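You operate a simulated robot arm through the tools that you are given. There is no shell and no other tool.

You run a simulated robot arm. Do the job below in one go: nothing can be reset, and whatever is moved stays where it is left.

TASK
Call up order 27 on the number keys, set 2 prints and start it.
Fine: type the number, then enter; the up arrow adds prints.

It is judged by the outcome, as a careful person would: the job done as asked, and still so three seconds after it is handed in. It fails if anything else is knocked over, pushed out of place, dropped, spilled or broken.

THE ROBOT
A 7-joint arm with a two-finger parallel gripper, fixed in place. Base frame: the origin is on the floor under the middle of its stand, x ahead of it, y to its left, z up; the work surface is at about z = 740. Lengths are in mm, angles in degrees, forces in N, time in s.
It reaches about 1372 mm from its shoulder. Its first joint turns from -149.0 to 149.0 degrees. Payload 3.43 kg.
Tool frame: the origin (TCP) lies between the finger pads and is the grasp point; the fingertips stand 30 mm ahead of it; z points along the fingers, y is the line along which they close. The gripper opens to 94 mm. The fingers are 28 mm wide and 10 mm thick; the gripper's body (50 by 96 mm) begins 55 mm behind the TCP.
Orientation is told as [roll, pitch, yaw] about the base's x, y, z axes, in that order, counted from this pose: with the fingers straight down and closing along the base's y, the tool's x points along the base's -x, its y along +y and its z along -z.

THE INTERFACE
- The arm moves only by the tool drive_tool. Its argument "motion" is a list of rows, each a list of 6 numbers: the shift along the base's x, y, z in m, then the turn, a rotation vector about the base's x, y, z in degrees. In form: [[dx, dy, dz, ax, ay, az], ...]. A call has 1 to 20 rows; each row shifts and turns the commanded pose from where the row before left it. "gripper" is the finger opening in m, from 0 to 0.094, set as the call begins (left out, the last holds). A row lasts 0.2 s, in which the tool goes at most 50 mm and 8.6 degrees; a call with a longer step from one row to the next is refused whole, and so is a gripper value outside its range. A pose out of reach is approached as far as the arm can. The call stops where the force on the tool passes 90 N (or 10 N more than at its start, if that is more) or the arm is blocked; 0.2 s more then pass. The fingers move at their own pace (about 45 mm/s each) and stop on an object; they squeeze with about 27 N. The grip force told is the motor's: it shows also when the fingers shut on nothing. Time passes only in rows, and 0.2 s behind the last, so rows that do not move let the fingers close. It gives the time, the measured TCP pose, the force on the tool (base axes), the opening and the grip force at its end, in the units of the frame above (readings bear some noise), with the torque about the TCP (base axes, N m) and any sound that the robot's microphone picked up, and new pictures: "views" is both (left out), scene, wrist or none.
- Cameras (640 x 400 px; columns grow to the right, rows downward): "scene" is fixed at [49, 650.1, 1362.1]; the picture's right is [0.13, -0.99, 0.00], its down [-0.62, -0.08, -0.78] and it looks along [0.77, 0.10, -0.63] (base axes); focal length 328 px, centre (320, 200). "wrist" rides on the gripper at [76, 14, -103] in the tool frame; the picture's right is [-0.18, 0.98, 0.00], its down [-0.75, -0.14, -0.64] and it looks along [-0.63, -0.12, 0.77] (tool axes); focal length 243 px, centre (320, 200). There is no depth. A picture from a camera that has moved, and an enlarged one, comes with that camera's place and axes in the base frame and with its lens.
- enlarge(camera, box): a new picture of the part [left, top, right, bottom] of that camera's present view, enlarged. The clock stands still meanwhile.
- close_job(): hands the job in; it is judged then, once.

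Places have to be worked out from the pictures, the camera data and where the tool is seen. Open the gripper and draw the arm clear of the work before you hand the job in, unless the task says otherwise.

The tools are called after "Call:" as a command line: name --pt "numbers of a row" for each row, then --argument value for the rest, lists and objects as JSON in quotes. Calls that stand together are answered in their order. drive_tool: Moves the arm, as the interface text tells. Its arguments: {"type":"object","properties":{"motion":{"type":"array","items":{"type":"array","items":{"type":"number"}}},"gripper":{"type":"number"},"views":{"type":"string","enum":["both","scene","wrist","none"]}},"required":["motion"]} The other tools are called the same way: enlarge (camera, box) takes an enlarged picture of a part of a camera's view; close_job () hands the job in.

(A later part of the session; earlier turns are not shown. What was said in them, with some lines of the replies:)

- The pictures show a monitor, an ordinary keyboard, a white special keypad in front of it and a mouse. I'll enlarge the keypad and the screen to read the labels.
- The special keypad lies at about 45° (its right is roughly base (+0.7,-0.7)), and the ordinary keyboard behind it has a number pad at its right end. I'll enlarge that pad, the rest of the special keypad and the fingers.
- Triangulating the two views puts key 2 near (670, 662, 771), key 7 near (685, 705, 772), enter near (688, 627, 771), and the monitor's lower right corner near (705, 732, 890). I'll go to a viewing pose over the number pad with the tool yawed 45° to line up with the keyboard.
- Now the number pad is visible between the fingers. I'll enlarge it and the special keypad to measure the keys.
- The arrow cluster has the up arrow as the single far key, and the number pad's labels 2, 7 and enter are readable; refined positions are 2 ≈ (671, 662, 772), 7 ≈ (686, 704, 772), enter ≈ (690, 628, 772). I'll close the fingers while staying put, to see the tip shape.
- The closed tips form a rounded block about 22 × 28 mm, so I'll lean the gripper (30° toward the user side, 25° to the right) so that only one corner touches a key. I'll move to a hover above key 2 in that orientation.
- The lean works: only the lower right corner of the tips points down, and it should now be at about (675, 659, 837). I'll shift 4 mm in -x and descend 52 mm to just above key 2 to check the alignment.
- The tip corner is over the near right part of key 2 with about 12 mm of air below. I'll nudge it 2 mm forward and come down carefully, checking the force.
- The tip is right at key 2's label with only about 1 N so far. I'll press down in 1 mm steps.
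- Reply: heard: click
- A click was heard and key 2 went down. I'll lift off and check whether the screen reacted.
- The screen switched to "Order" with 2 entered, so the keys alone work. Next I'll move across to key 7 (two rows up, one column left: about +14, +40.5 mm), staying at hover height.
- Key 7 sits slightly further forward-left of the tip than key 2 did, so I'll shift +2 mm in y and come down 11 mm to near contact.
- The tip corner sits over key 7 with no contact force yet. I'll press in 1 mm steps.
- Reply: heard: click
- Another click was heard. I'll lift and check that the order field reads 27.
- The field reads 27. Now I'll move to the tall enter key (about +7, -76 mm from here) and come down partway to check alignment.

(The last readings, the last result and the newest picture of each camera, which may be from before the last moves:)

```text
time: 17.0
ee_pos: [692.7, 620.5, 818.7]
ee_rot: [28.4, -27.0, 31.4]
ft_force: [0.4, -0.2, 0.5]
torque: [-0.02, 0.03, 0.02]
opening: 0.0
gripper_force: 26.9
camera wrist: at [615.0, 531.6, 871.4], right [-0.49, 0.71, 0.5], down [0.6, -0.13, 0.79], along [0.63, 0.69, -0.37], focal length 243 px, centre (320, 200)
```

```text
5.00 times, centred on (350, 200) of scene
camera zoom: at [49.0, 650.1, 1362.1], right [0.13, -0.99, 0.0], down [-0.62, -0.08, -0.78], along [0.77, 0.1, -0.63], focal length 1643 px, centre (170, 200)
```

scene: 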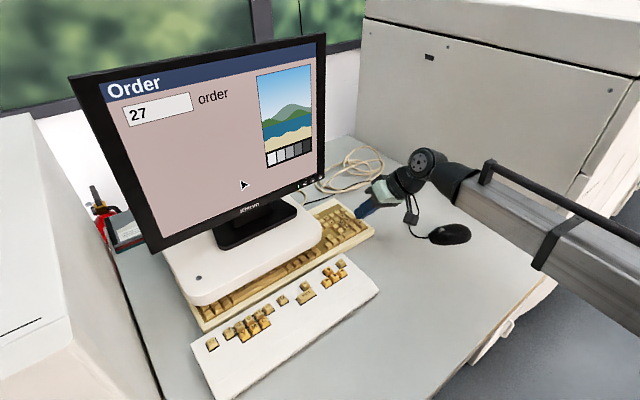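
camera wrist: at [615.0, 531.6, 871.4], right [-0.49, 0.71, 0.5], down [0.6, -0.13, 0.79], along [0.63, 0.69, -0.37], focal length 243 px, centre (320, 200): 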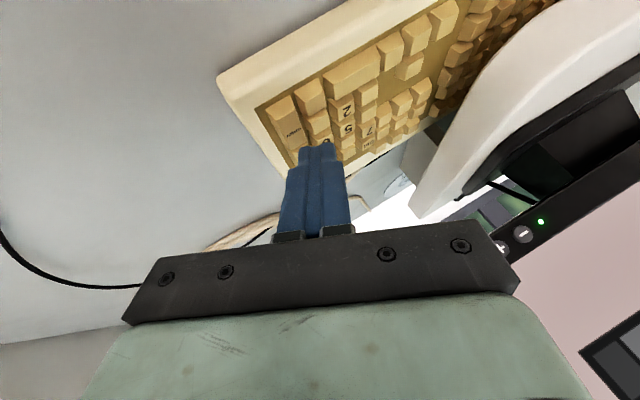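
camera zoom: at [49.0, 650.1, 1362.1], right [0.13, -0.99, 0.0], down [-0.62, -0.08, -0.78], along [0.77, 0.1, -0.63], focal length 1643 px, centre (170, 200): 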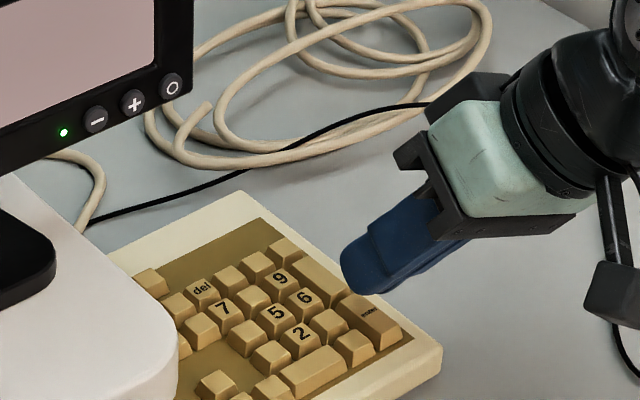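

Enter is lined up, with the tip slightly toward its far half. I'll shift 2–3 mm toward the user side and press with 1 mm steps at the end.

Call:
drive_tool --pt "-0.0018 -0.0018 -0.004 0 0 0" --pt "0 0 -0.004 0 0 0" --pt "0 0 -0.003 0 0 0" --pt "0 0 -0.001 0 0 0" --pt "0 0 -0.001 0 0 0" --pt "0 0 -0.001 0 0 0" --pt "0 0 0 0 0 0" --views "both"

Call:
enlarge --camera "wrist" --box '[240, 80, 400, 190]'

```text
time: 18.6
ee_pos: [689.3, 617.5, 807.3]
ee_rot: [28.2, -26.9, 31.2]
ft_force: [1.2, 0.0, 0.2]
torque: [0.01, -0.03, -0.01]
opening: 0.0
gripper_force: 27.1
camera wrist: at [612.2, 530.1, 858.1], right [-0.49, 0.71, 0.5], down [0.6, -0.13, 0.79], along [0.63, 0.69, -0.37], focal length 243 px, centre (320, 200)
```

scene: 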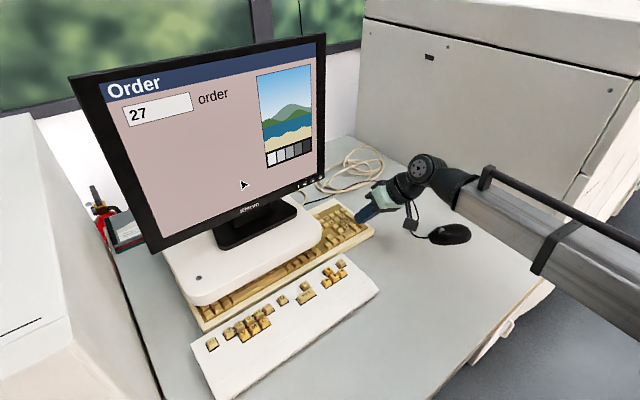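
wrist: 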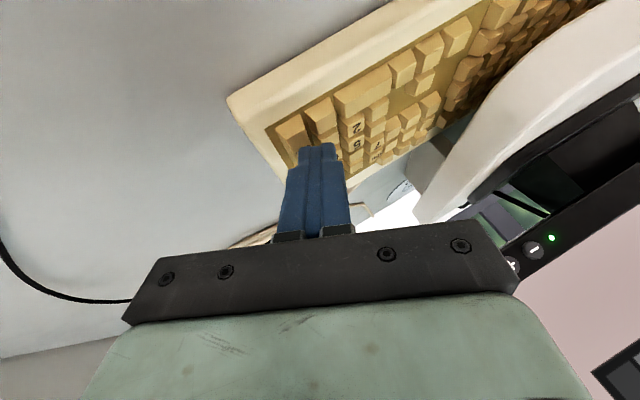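

```text
3.64 times, centred on (320, 135) of wrist
camera zoom: at [612.2, 530.1, 858.1], right [-0.49, 0.71, 0.5], down [0.6, -0.13, 0.79], along [0.63, 0.69, -0.37], focal length 882 px, centre (320, 436)
```

zoom: 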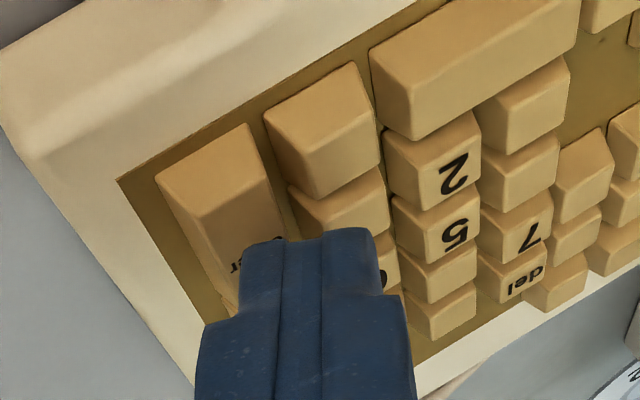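

No click yet at this height; the tip is over enter's label. I'll go 2 mm further in 1 mm steps.

Call:
drive_tool --pt "0 0 -0.001 0 0 0" --pt "0 0 -0.001 0 0 0" --pt "0 0 0 0 0 0" --views "both"

Call:
enlarge --camera "wrist" --box '[240, 80, 400, 190]'

```text
time: 19.4
ee_pos: [688.5, 616.9, 804.1]
ee_rot: [28.3, -26.9, 31.3]
ft_force: [-0.6, 0.3, 0.3]
torque: [0.0, 0.03, 0.03]
opening: 0.0
gripper_force: 26.7
heard: click
camera wrist: at [612.1, 529.5, 856.1], right [-0.49, 0.71, 0.5], down [0.6, -0.13, 0.79], along [0.63, 0.69, -0.37], focal length 243 px, centre (320, 200)
```

scene: 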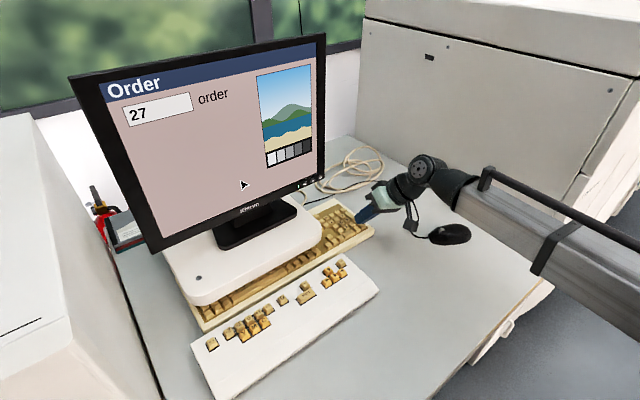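
wrist: 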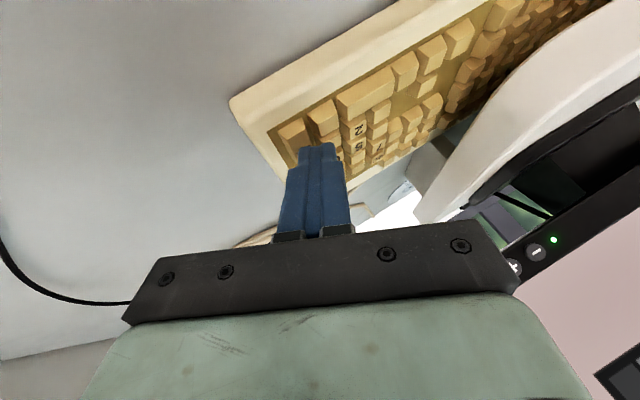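

```text
3.64 times, centred on (320, 135) of wrist
camera zoom: at [612.1, 529.5, 856.1], right [-0.49, 0.71, 0.5], down [0.6, -0.13, 0.79], along [0.63, 0.69, -0.37], focal length 882 px, centre (320, 436)
```

zoom: 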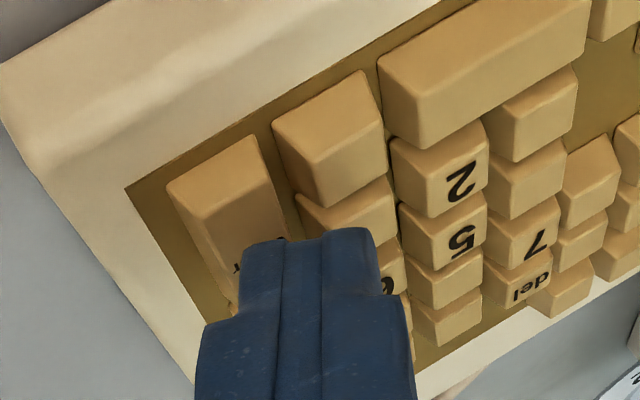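

A click came on enter. I'll lift well clear and read the screen.

Call:
drive_tool --pt "0 0 0.01 0 0 0" --pt "0 0 0.02 0 0 0" --pt "0 0 0.02 0 0 0" --pt "0 0 0.02 0 0 0" --pt "0 0 0 0 0 0" --views "both"

Call:
enlarge --camera "scene" --box '[70, 30, 340, 250]'

Call:
enlarge --camera "scene" --box '[260, 240, 390, 330]'

```text
time: 20.6
ee_pos: [690.2, 618.2, 874.8]
ee_rot: [28.3, -26.8, 31.3]
ft_force: [0.9, -0.2, -0.1]
torque: [-0.01, 0.0, 0.0]
opening: 0.1
gripper_force: 26.3
camera wrist: at [612.6, 529.4, 926.8], right [-0.49, 0.71, 0.5], down [0.6, -0.13, 0.79], along [0.63, 0.69, -0.37], focal length 243 px, centre (320, 200)
```

scene: 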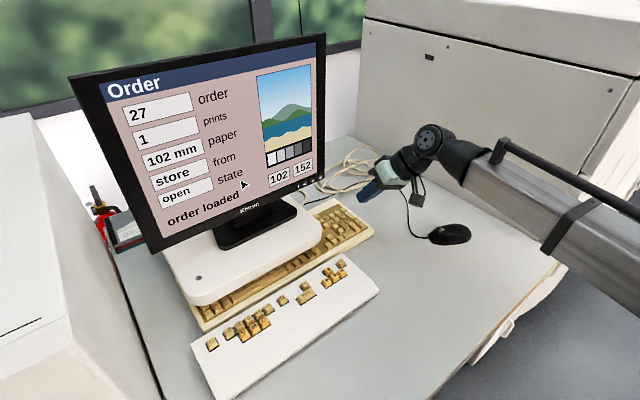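
wrist: 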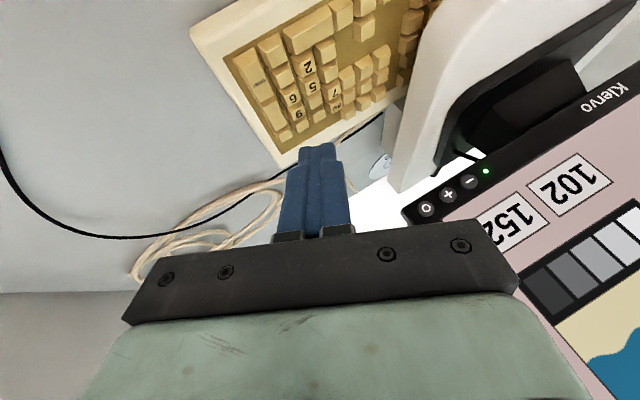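

```text
1.82 times, centred on (205, 140) of scene
camera zoom: at [49.0, 650.1, 1362.1], right [0.13, -0.99, 0.0], down [-0.62, -0.08, -0.78], along [0.77, 0.1, -0.63], focal length 597 px, centre (529, 309)
```

zoom: 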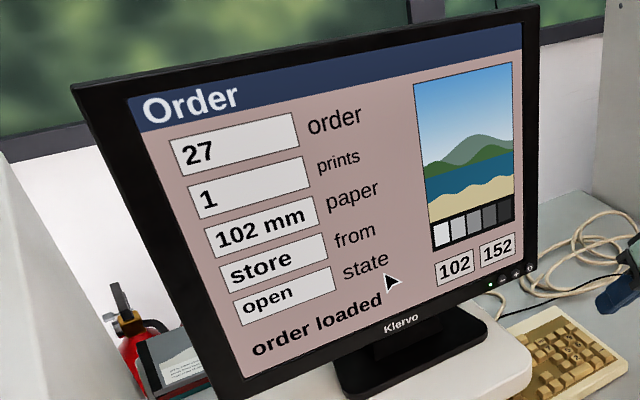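

```text
4.44 times, centred on (325, 285) of scene
camera zoom: at [49.0, 650.1, 1362.1], right [0.13, -0.99, 0.0], down [-0.62, -0.08, -0.78], along [0.77, 0.1, -0.63], focal length 1460 px, centre (298, -178)
```

zoom: 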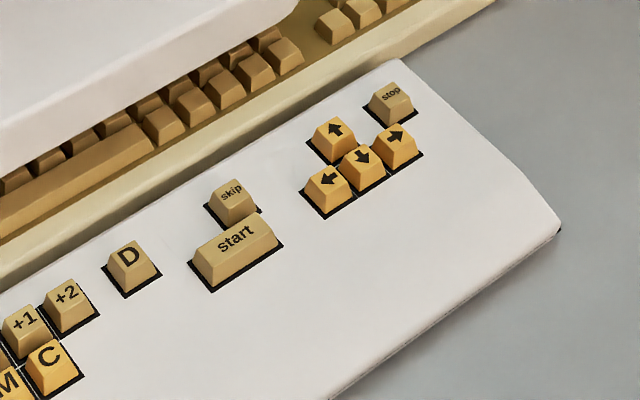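

Order 27 is loaded with prints = 1, so exactly one press of the up arrow is needed. I judge the up arrow's top at about (522, 693, 778), and I'll move to hover above it in the same orientation.

Call:
drive_tool --pt "-0.021 0.0085 0 0 0 0" --pt "-0.021 0.0085 0 0 0 0" --pt "-0.021 0.0085 0 0 0 0" --pt "-0.021 0.0085 0 0 0 0" --pt "-0.021 0.0085 0 0 0 0" --pt "-0.021 0.0085 -0.005 0 0 0" --pt "-0.021 0.0085 -0.01 0 0 0" --pt "-0.021 0.0085 -0.01 0 0 0" --pt "0 0 -0.01 0 0 0" --pt "0 0 0 0 0 0" --pt "0 0 0 0 0 0" --views "both"

Call:
enlarge --camera "wrist" --box '[240, 80, 400, 190]'

Call:
enlarge --camera "scene" --box '[290, 220, 390, 300]'

```text
time: 23.0
ee_pos: [521.0, 686.0, 840.7]
ee_rot: [28.4, -27.0, 31.3]
ft_force: [-0.3, 0.5, 0.4]
torque: [0.02, -0.01, 0.03]
opening: 0.0
gripper_force: 26.6
camera wrist: at [444.9, 598.3, 891.2], right [-0.49, 0.71, 0.5], down [0.6, -0.13, 0.79], along [0.63, 0.69, -0.37], focal length 243 px, centre (320, 200)
```

scene: 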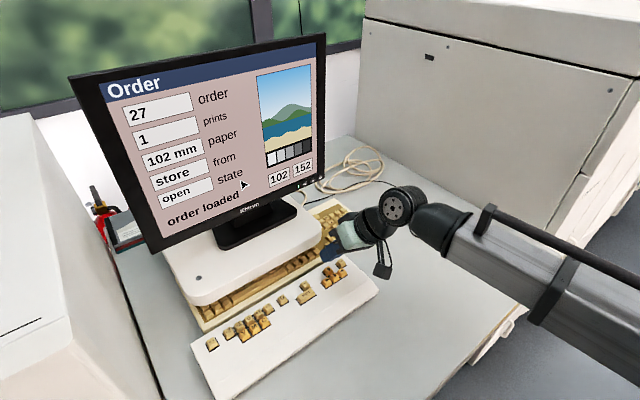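
wrist: 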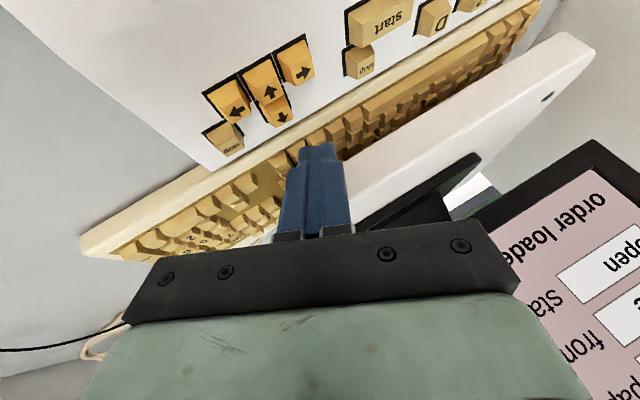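

```text
3.64 times, centred on (320, 135) of wrist
camera zoom: at [444.9, 598.3, 891.2], right [-0.49, 0.71, 0.5], down [0.6, -0.13, 0.79], along [0.63, 0.69, -0.37], focal length 882 px, centre (320, 436)
```

zoom: 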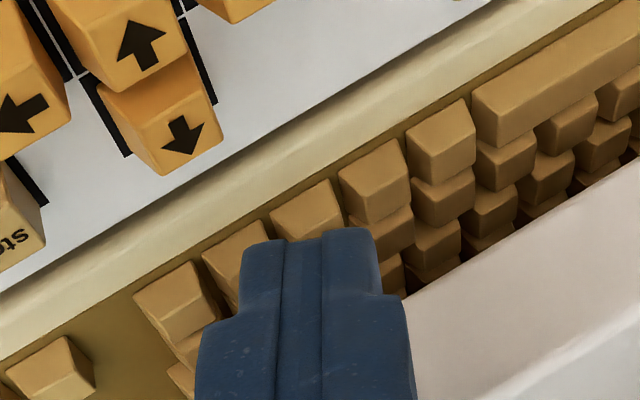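

```text
5.00 times, centred on (340, 260) of scene
camera zoom: at [49.0, 650.1, 1362.1], right [0.13, -0.99, 0.0], down [-0.62, -0.08, -0.78], along [0.77, 0.1, -0.63], focal length 1643 px, centre (220, -100)
```

zoom: 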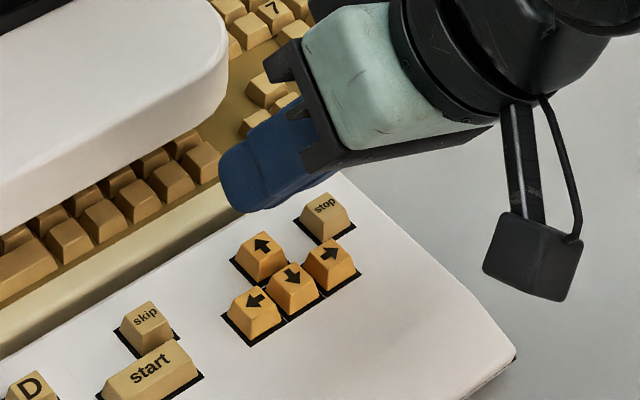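

The tip should be almost exactly above the up arrow. I'll descend 20 mm and recheck.

Call:
drive_tool --pt "0 0 -0.007 0 0 0" --pt "0 0 -0.007 0 0 0" --pt "0 0 -0.006 0 0 0" --pt "0 0 0 0 0 0" --pt "0 0 0 0 0 0" --views "both"

Call:
enlarge --camera "wrist" --box '[240, 80, 400, 190]'

Call:
enlarge --camera "scene" --box '[310, 240, 370, 290]'

```text
time: 24.2
ee_pos: [521.3, 685.6, 819.3]
ee_rot: [28.2, -27.0, 31.3]
ft_force: [-0.4, -1.0, 0.3]
torque: [0.01, 0.01, -0.01]
opening: 0.0
gripper_force: 27.2
camera wrist: at [444.4, 597.8, 871.0], right [-0.49, 0.71, 0.5], down [0.6, -0.13, 0.79], along [0.63, 0.69, -0.37], focal length 243 px, centre (320, 200)
```

scene: 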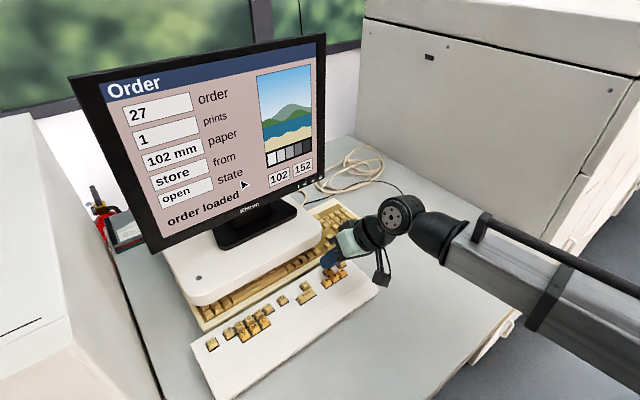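
wrist: 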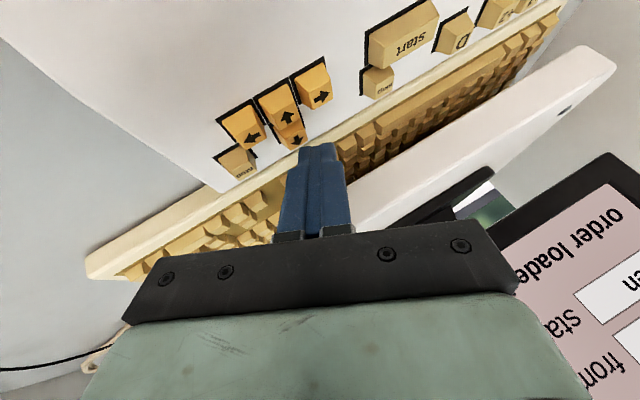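

```text
3.64 times, centred on (320, 135) of wrist
camera zoom: at [444.4, 597.8, 871.0], right [-0.49, 0.71, 0.5], down [0.6, -0.13, 0.79], along [0.63, 0.69, -0.37], focal length 882 px, centre (320, 436)
```

zoom: 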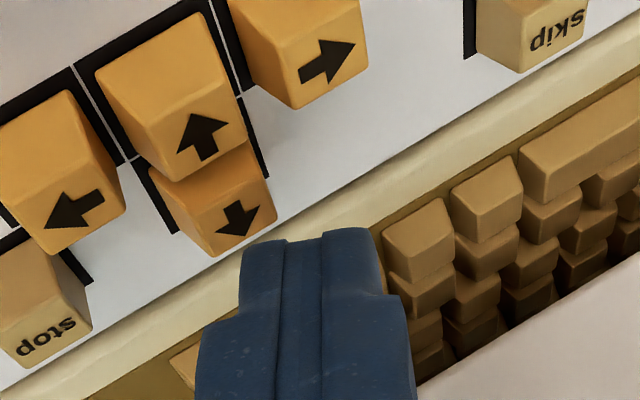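

```text
8.00 times, centred on (340, 265) of scene
camera zoom: at [49.0, 650.1, 1362.1], right [0.13, -0.99, 0.0], down [-0.62, -0.08, -0.78], along [0.77, 0.1, -0.63], focal length 2628 px, centre (160, -320)
```

zoom: 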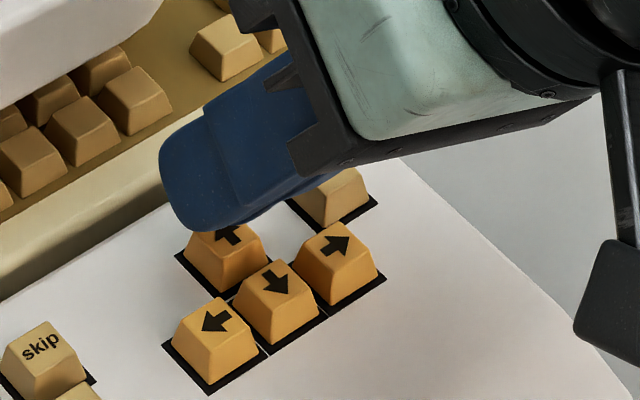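

The tip is closing in on the up arrow's face with about 5–6 mm to go. I'll descend 6 mm and then check for contact.

Call:
drive_tool --pt "0 0 -0.003 0 0 0" --pt "0 0 -0.002 0 0 0" --pt "0 0 -0.001 0 0 0" --pt "0 0 0 0 0 0" --views "both"

Call:
enlarge --camera "wrist" --box '[240, 80, 400, 190]'

Call:
enlarge --camera "scene" --box '[310, 240, 370, 290]'

```text
time: 25.2
ee_pos: [520.8, 686.2, 813.1]
ee_rot: [28.2, -27.0, 31.4]
ft_force: [0.3, -0.7, 1.4]
torque: [-0.01, 0.01, 0.0]
opening: 0.0
gripper_force: 26.8
camera wrist: at [444.3, 598.3, 865.2], right [-0.49, 0.71, 0.5], down [0.6, -0.13, 0.79], along [0.63, 0.69, -0.37], focal length 243 px, centre (320, 200)
```

scene: 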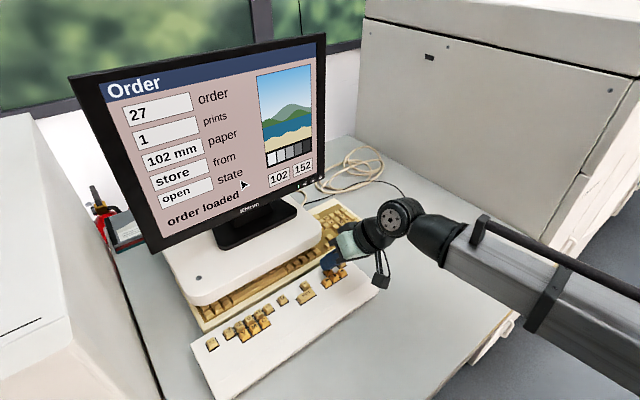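
wrist: 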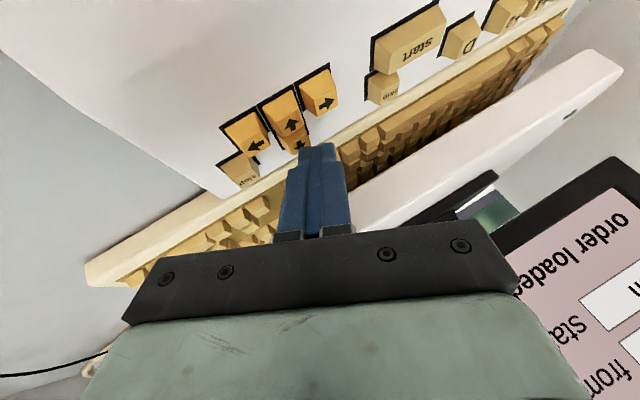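

```text
3.64 times, centred on (320, 135) of wrist
camera zoom: at [444.3, 598.3, 865.2], right [-0.49, 0.71, 0.5], down [0.6, -0.13, 0.79], along [0.63, 0.69, -0.37], focal length 882 px, centre (320, 436)
```

zoom: 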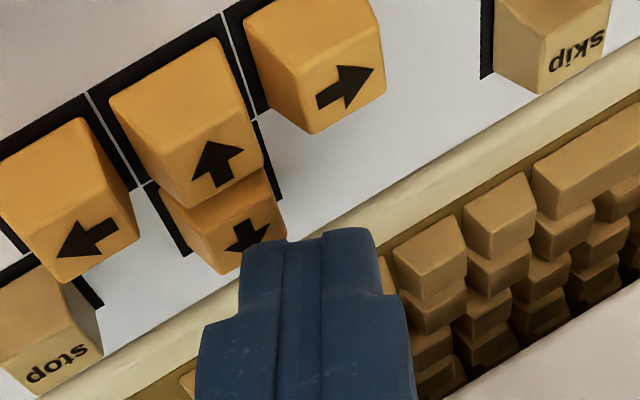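

```text
8.00 times, centred on (340, 265) of scene
camera zoom: at [49.0, 650.1, 1362.1], right [0.13, -0.99, 0.0], down [-0.62, -0.08, -0.78], along [0.77, 0.1, -0.63], focal length 2628 px, centre (160, -320)
```

zoom: 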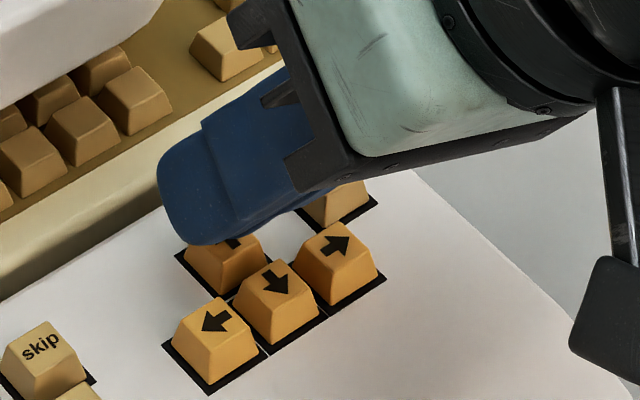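

The tip is at the up arrow's face with a trace of contact force. I'll press in 1 mm steps.

Call:
drive_tool --pt "0 0 -0.001 0 0 0" --pt "0 0 -0.001 0 0 0" --pt "0 0 0 0 0 0" --views "both"

Call:
enlarge --camera "wrist" --box '[240, 80, 400, 190]'

Call:
enlarge --camera "scene" --box '[310, 240, 370, 290]'

```text
time: 26.0
ee_pos: [521.2, 686.6, 811.7]
ee_rot: [28.3, -26.9, 31.3]
ft_force: [-0.8, 0.1, 1.0]
torque: [-0.01, 0.02, -0.03]
opening: 0.0
gripper_force: 26.3
heard: click
camera wrist: at [444.6, 598.3, 863.3], right [-0.49, 0.71, 0.5], down [0.6, -0.13, 0.79], along [0.63, 0.69, -0.37], focal length 243 px, centre (320, 200)
```

scene: 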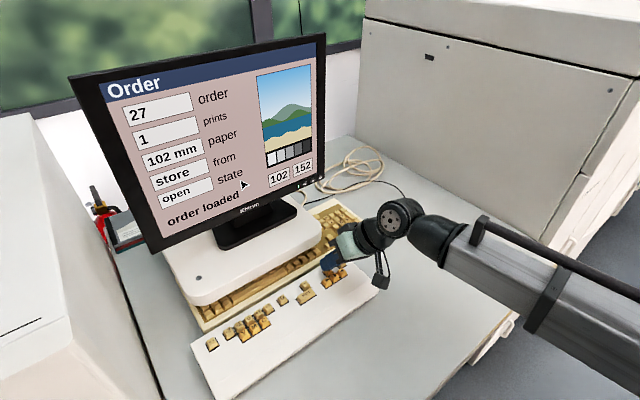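
wrist: 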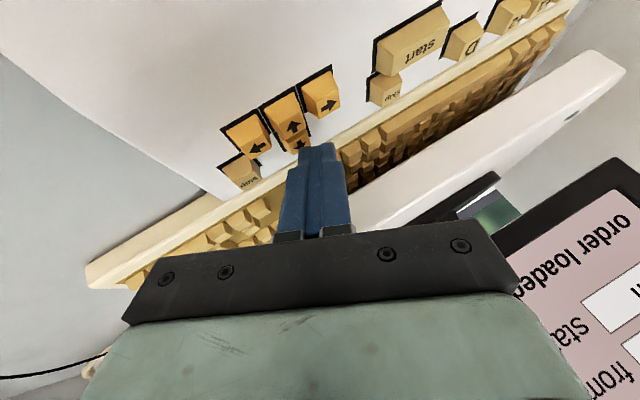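

```text
3.64 times, centred on (320, 135) of wrist
camera zoom: at [444.6, 598.3, 863.3], right [-0.49, 0.71, 0.5], down [0.6, -0.13, 0.79], along [0.63, 0.69, -0.37], focal length 882 px, centre (320, 436)
```

zoom: 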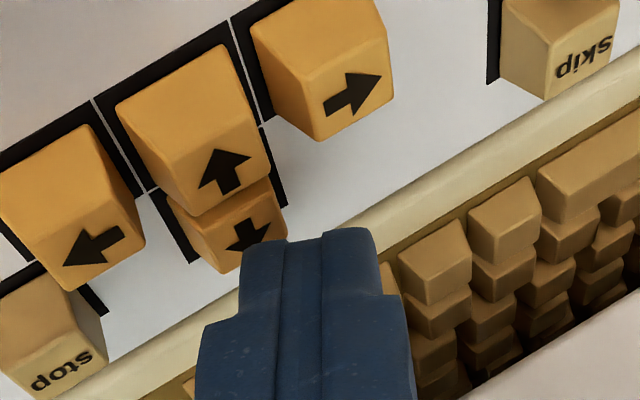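

```text
8.00 times, centred on (340, 265) of scene
camera zoom: at [49.0, 650.1, 1362.1], right [0.13, -0.99, 0.0], down [-0.62, -0.08, -0.78], along [0.77, 0.1, -0.63], focal length 2628 px, centre (160, -320)
```

zoom: 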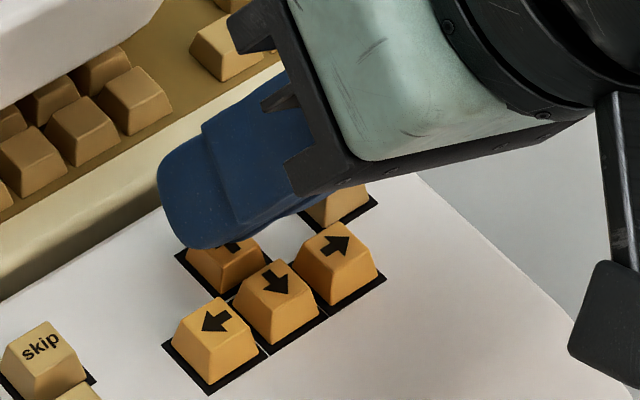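

A click was heard on the up arrow. I'll lift straight up and read the prints field.

Call:
drive_tool --pt "0 0 0.01 0 0 0" --pt "0 0 0.015 0 0 0" --pt "0 0 0.015 0 0 0" --pt "0 0 0 0 0 0" --views "both"

Call:
enlarge --camera "scene" --box '[70, 30, 340, 250]'

Call:
enlarge --camera "wrist" --box '[240, 0, 440, 140]'

```text
time: 27.0
ee_pos: [520.9, 685.5, 852.0]
ee_rot: [28.3, -26.9, 31.5]
ft_force: [-0.2, 1.0, 0.1]
torque: [0.03, 0.0, 0.0]
opening: 0.0
gripper_force: 26.7
camera wrist: at [444.5, 596.7, 903.3], right [-0.49, 0.71, 0.5], down [0.6, -0.13, 0.79], along [0.63, 0.69, -0.37], focal length 243 px, centre (320, 200)
```

scene: 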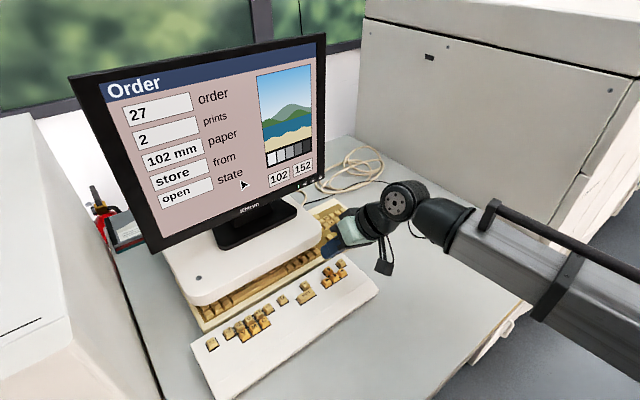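
wrist: 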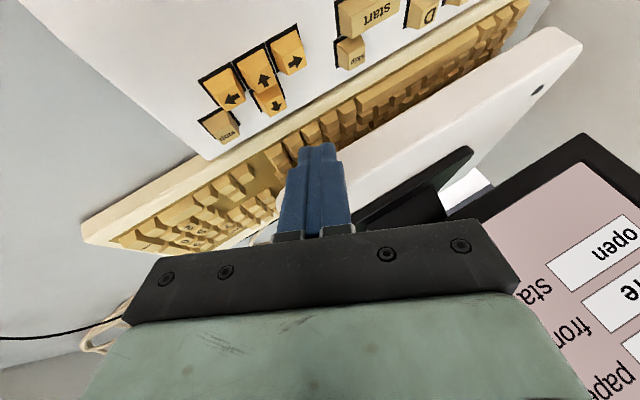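

```text
1.82 times, centred on (205, 140) of scene
camera zoom: at [49.0, 650.1, 1362.1], right [0.13, -0.99, 0.0], down [-0.62, -0.08, -0.78], along [0.77, 0.1, -0.63], focal length 597 px, centre (529, 309)
```

zoom: 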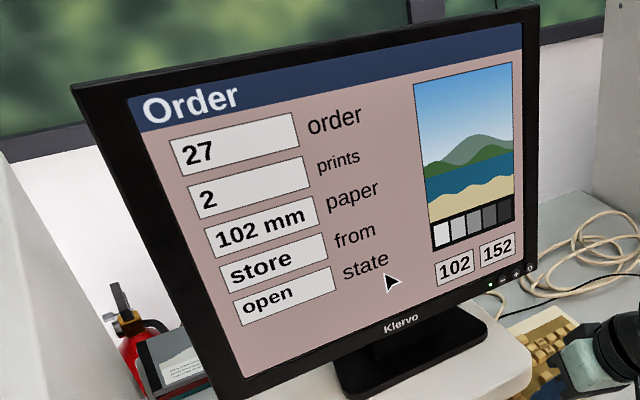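

```text
2.86 times, centred on (340, 70) of wrist
camera zoom: at [444.5, 596.7, 903.3], right [-0.49, 0.71, 0.5], down [0.6, -0.13, 0.79], along [0.63, 0.69, -0.37], focal length 693 px, centre (263, 571)
```

zoom: 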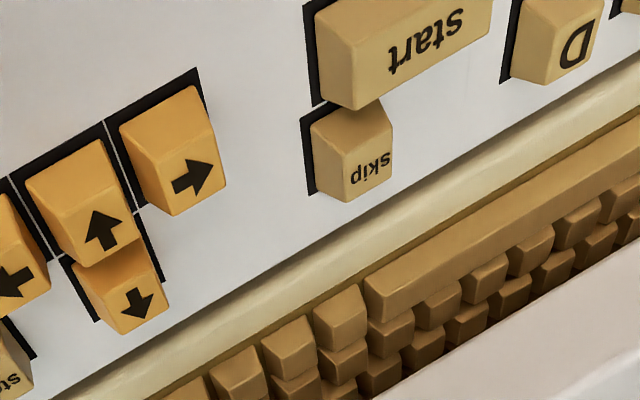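

Prints now reads 2 for order 27. Next is the start key, about (-71, +39) mm from the up arrow; I'll aim 5 mm left of its centre to stay clear of skip.

Call:
drive_tool --pt "-0.0186 0.0107 0 0 0 0" --pt "-0.0186 0.0107 0 0 0 0" --pt "-0.0186 0.0107 0 0 0 0" --pt "-0.0187 0.0107 0 0 0 0" --pt "0 0 -0.01 0 0 0" --pt "0 0 -0.01 0 0 0" --pt "0 0 0 0 0 0" --pt "0 0 0 0 0 0" --views "both"

Call:
enlarge --camera "wrist" --box '[240, 80, 400, 190]'

Call:
enlarge --camera "scene" --box '[270, 250, 350, 310]'

```text
time: 28.8
ee_pos: [446.5, 728.0, 831.7]
ee_rot: [28.2, -26.9, 31.3]
ft_force: [-0.8, 0.5, 1.1]
torque: [0.03, 0.02, 0.01]
opening: 0.0
gripper_force: 27.2
camera wrist: at [369.4, 640.4, 884.0], right [-0.49, 0.71, 0.5], down [0.6, -0.13, 0.79], along [0.63, 0.69, -0.37], focal length 243 px, centre (320, 200)
```

scene: 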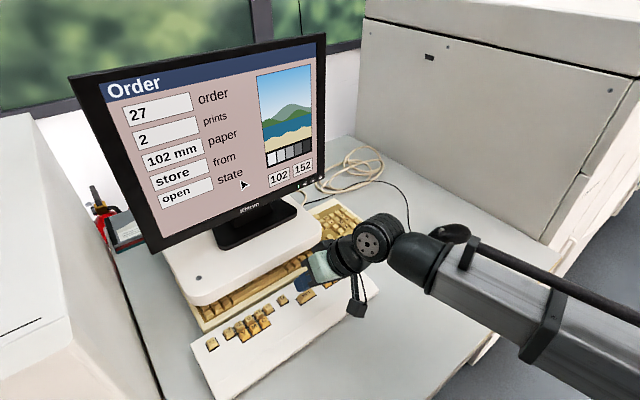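
wrist: 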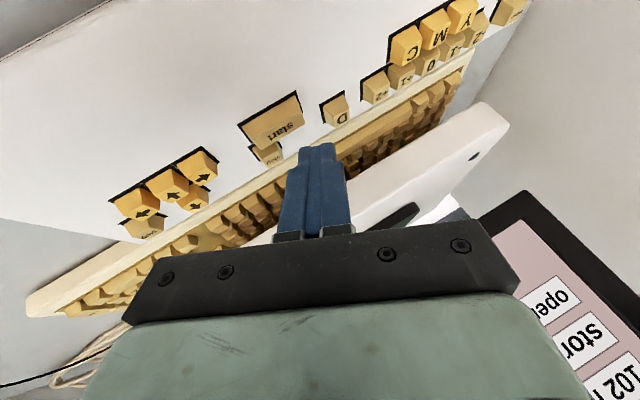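

```text
3.64 times, centred on (320, 135) of wrist
camera zoom: at [369.4, 640.4, 884.0], right [-0.49, 0.71, 0.5], down [0.6, -0.13, 0.79], along [0.63, 0.69, -0.37], focal length 882 px, centre (320, 436)
```

zoom: 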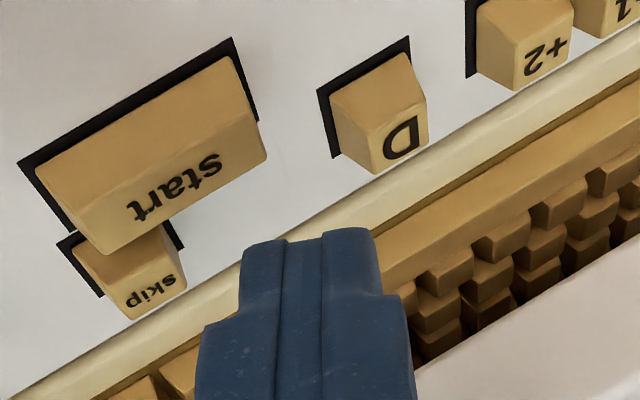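

```text
6.67 times, centred on (310, 280) of scene
camera zoom: at [49.0, 650.1, 1362.1], right [0.13, -0.99, 0.0], down [-0.62, -0.08, -0.78], along [0.77, 0.1, -0.63], focal length 2190 px, centre (387, -333)
```

zoom: 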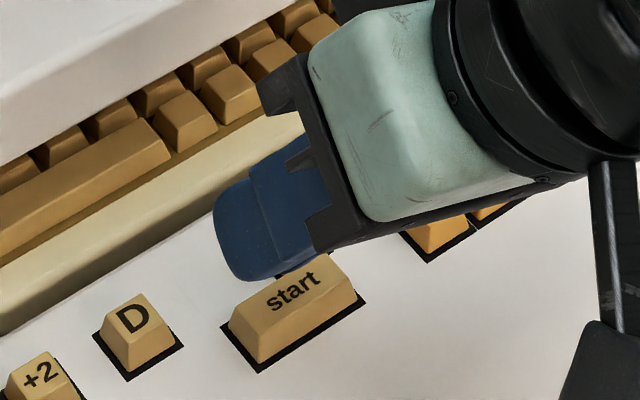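

The start key's face will be a few mm forward-right of the tip at this aim, so I'll shift (+3.5, +0.7) mm and descend 15 mm to check.

Call:
drive_tool --pt "0.0035 0.0007 -0.005 0 0 0" --pt "0 0 -0.005 0 0 0" --pt "0 0 -0.005 0 0 0" --pt "0 0 0 0 0 0" --pt "0 0 0 0 0 0" --views "both"

Call:
enlarge --camera "wrist" --box '[240, 80, 400, 190]'

Call:
enlarge --camera "scene" --box '[270, 250, 350, 310]'

```text
time: 30.0
ee_pos: [450.5, 729.1, 816.2]
ee_rot: [28.3, -27.1, 31.3]
ft_force: [-0.4, -0.2, -0.1]
torque: [0.05, -0.01, -0.01]
opening: 0.2
gripper_force: 26.9
camera wrist: at [372.8, 641.1, 867.9], right [-0.49, 0.71, 0.5], down [0.6, -0.13, 0.79], along [0.63, 0.69, -0.37], focal length 243 px, centre (320, 200)
```

scene: 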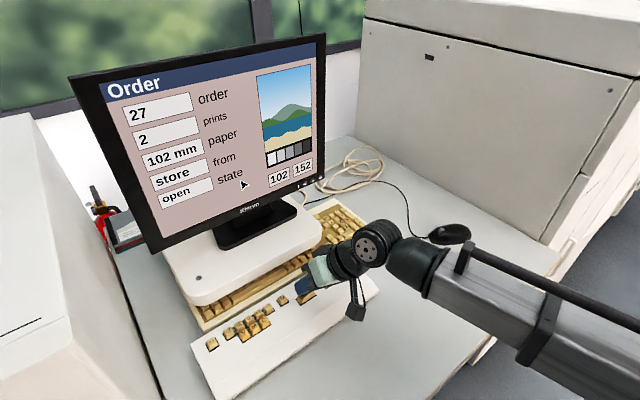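
wrist: 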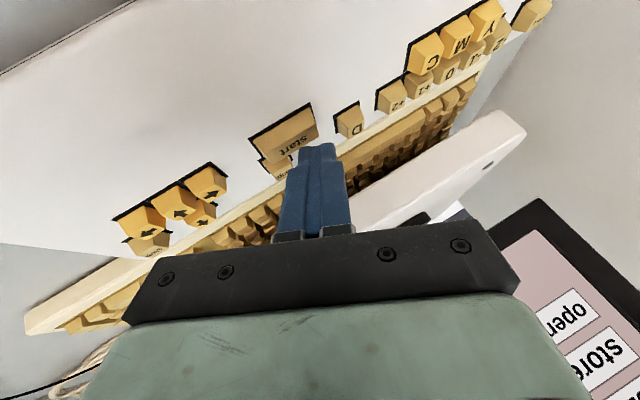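

```text
3.64 times, centred on (320, 135) of wrist
camera zoom: at [372.8, 641.1, 867.9], right [-0.49, 0.71, 0.5], down [0.6, -0.13, 0.79], along [0.63, 0.69, -0.37], focal length 882 px, centre (320, 436)
```

zoom: 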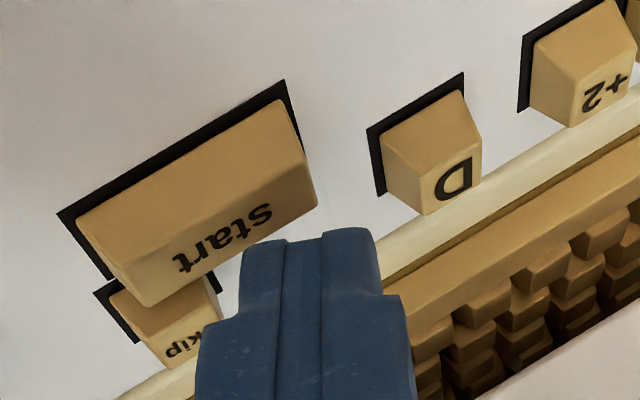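

```text
6.67 times, centred on (310, 280) of scene
camera zoom: at [49.0, 650.1, 1362.1], right [0.13, -0.99, 0.0], down [-0.62, -0.08, -0.78], along [0.77, 0.1, -0.63], focal length 2190 px, centre (387, -333)
```

zoom: 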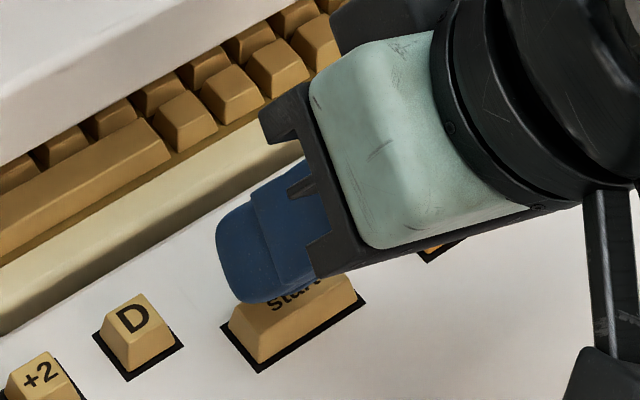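

The tip corner is now over the middle-left of start's face. I'll press down with 1 mm steps at the end.

Call:
drive_tool --pt "0 0 -0.002 0 0 0" --pt "0 0 -0.001 0 0 0" --pt "0 0 -0.001 0 0 0" --pt "0 0 -0.001 0 0 0" --pt "0 0 0 0 0 0" --views "both"

Call:
enlarge --camera "wrist" --box '[240, 80, 400, 190]'

```text
time: 31.2
ee_pos: [451.0, 729.1, 811.2]
ee_rot: [28.4, -26.9, 31.3]
ft_force: [1.2, -0.5, 1.5]
torque: [-0.01, -0.02, 0.01]
opening: 0.0
gripper_force: 27.0
heard: click
camera wrist: at [372.9, 641.1, 862.9], right [-0.49, 0.71, 0.5], down [0.6, -0.13, 0.79], along [0.63, 0.69, -0.37], focal length 243 px, centre (320, 200)
```

scene: 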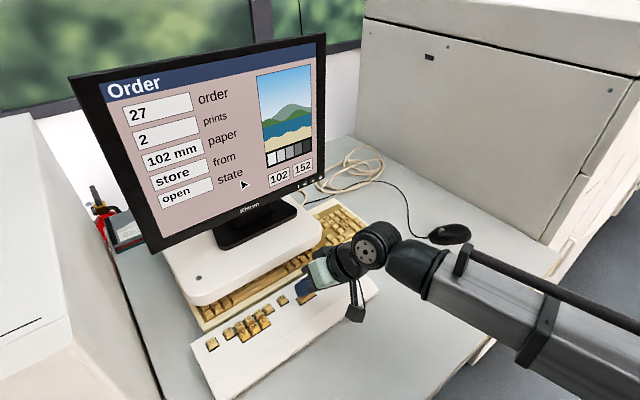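
wrist: 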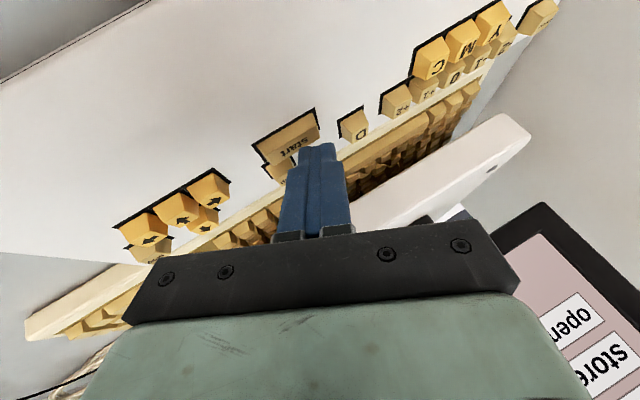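

```text
3.64 times, centred on (320, 135) of wrist
camera zoom: at [372.9, 641.1, 862.9], right [-0.49, 0.71, 0.5], down [0.6, -0.13, 0.79], along [0.63, 0.69, -0.37], focal length 882 px, centre (320, 436)
```

zoom: 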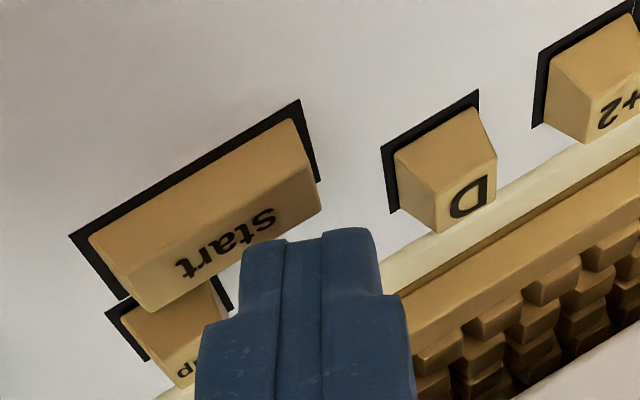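

A click came on start. I'll lift off and read the screen state.

Call:
drive_tool --pt "0 0 0.01 0 0 0" --pt "0 0 0.02 0 0 0" --pt "0 0 0.02 0 0 0" --pt "0 0 0.02 0 0 0" --pt "0 0 0 0 0 0" --views "both"

Call:
enlarge --camera "scene" --box '[70, 30, 340, 250]'

```text
time: 32.4
ee_pos: [448.9, 727.9, 881.0]
ee_rot: [28.3, -27.0, 31.3]
ft_force: [0.9, 0.9, 0.4]
torque: [-0.01, -0.04, -0.01]
opening: 0.0
gripper_force: 26.8
camera wrist: at [372.1, 640.4, 933.1], right [-0.49, 0.71, 0.5], down [0.6, -0.13, 0.79], along [0.63, 0.69, -0.37], focal length 243 px, centre (320, 200)
```

scene: 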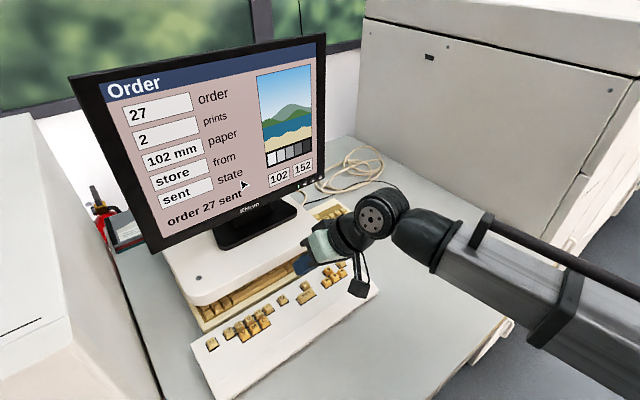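
wrist: 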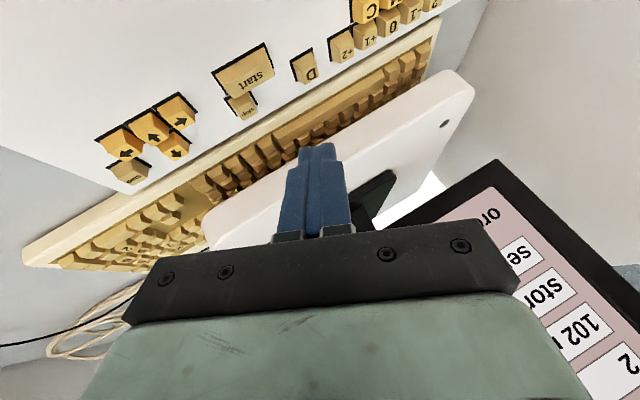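

```text
1.82 times, centred on (205, 140) of scene
camera zoom: at [49.0, 650.1, 1362.1], right [0.13, -0.99, 0.0], down [-0.62, -0.08, -0.78], along [0.77, 0.1, -0.63], focal length 597 px, centre (529, 309)
```

zoom: 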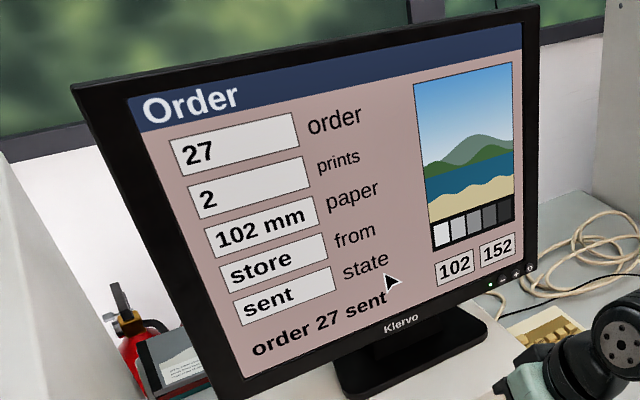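

The screen shows "order 27 sent", 2 prints, state "sent". I'll draw the arm up and back toward its base, away from the monitor.

Call:
drive_tool --pt "0 -0.005 0.025 0 0 0" --pt "-0.005 -0.01 0.025 0 0 0" --pt "-0.005 -0.01 0.025 0 0 0" --pt "-0.005 -0.01 0.025 0 0 0" --pt "-0.005 -0.01 0.025 0 0 0" --pt "-0.005 -0.01 0.025 0 0 0" --pt "-0.005 -0.01 0.025 0 0 0" --pt "-0.005 -0.01 0.025 0 0 0" --pt "0 0 0 0 0 0" --views "scene"

```text
time: 34.4
ee_pos: [416.8, 654.3, 1079.9]
ee_rot: [28.3, -26.8, 31.3]
ft_force: [-0.5, 0.5, 0.6]
torque: [-0.01, -0.01, -0.02]
opening: 0.0
gripper_force: 26.5
```

scene: 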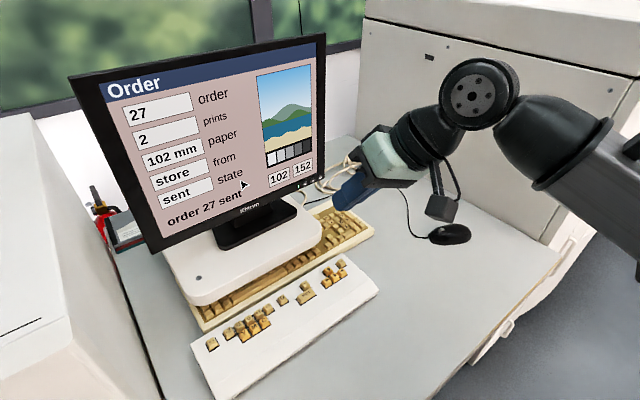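

The arm is clear and everything on the desk is where it was. I'll open the gripper here and let it settle.

Call:
drive_tool --pt "-0.005 -0.01 0.01 0 0 0" --pt "-0.005 -0.01 0.01 0 0 0" --pt "0 0 0 0 0 0" --pt "0 0 0 0 0 0" --pt "0 0 0 0 0 0" --pt "0 0 0 0 0 0" --pt "0 0 0 0 0 0" --gripper 0.094 --views "both"

Call:
enlarge --camera "scene" --box '[70, 30, 340, 250]'

```text
time: 36.0
ee_pos: [406.3, 634.8, 1100.3]
ee_rot: [28.3, -26.8, 31.4]
ft_force: [-0.1, 1.0, 0.2]
torque: [-0.02, -0.02, 0.02]
opening: 93.9
gripper_force: 0.0
camera wrist: at [328.6, 546.2, 1152.2], right [-0.49, 0.71, 0.5], down [0.6, -0.13, 0.79], along [0.63, 0.69, -0.37], focal length 243 px, centre (320, 200)
```

scene: 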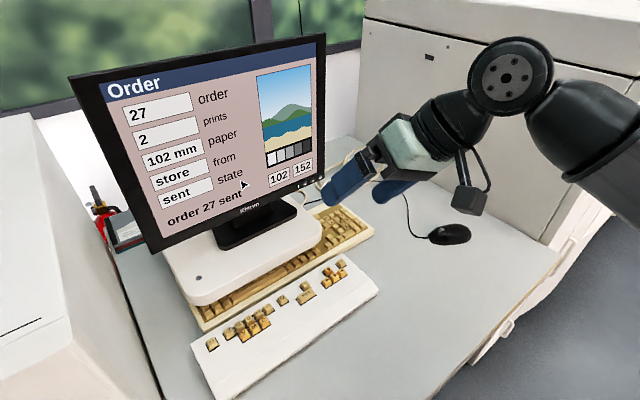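
wrist: 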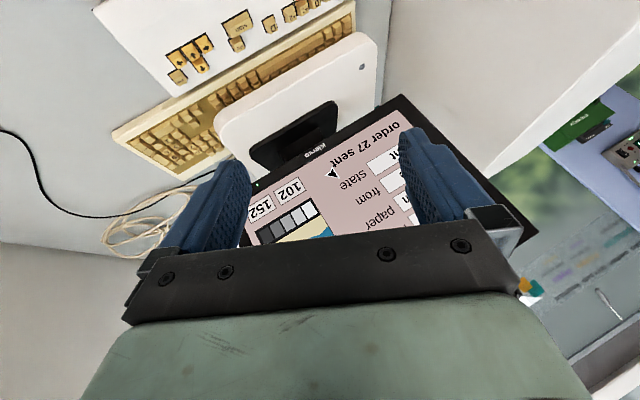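

```text
1.82 times, centred on (205, 140) of scene
camera zoom: at [49.0, 650.1, 1362.1], right [0.13, -0.99, 0.0], down [-0.62, -0.08, -0.78], along [0.77, 0.1, -0.63], focal length 597 px, centre (529, 309)
```

zoom: 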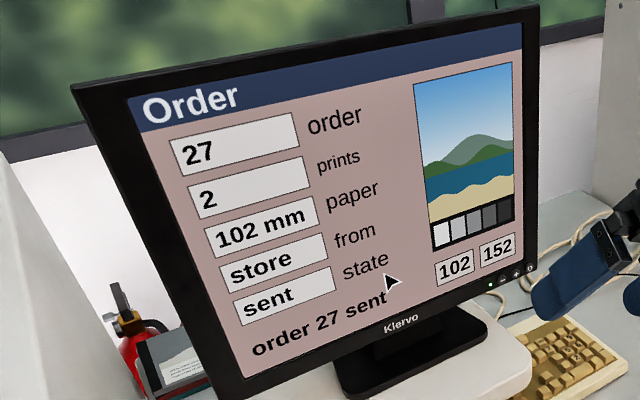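

The screen steadily shows order 27, 2 prints, state "sent"; the gripper is open, the arm is clear and nothing else has moved. I'm handing the job in.

Call:
close_job

```text
The job is handed in.
```

Order 27 was called up on the number keys, set to 2 prints and started. The screen shows "order 27 sent" with state "sent".

Each key gave a single click: 2, 7, enter, up arrow and start. The order loaded with 1 print, so one press of the up arrow made it 2. I left the paper setting at the 102 mm it loaded with.

Nothing else on the desk moved. I opened the gripper and drew the arm clear before handing the job in.
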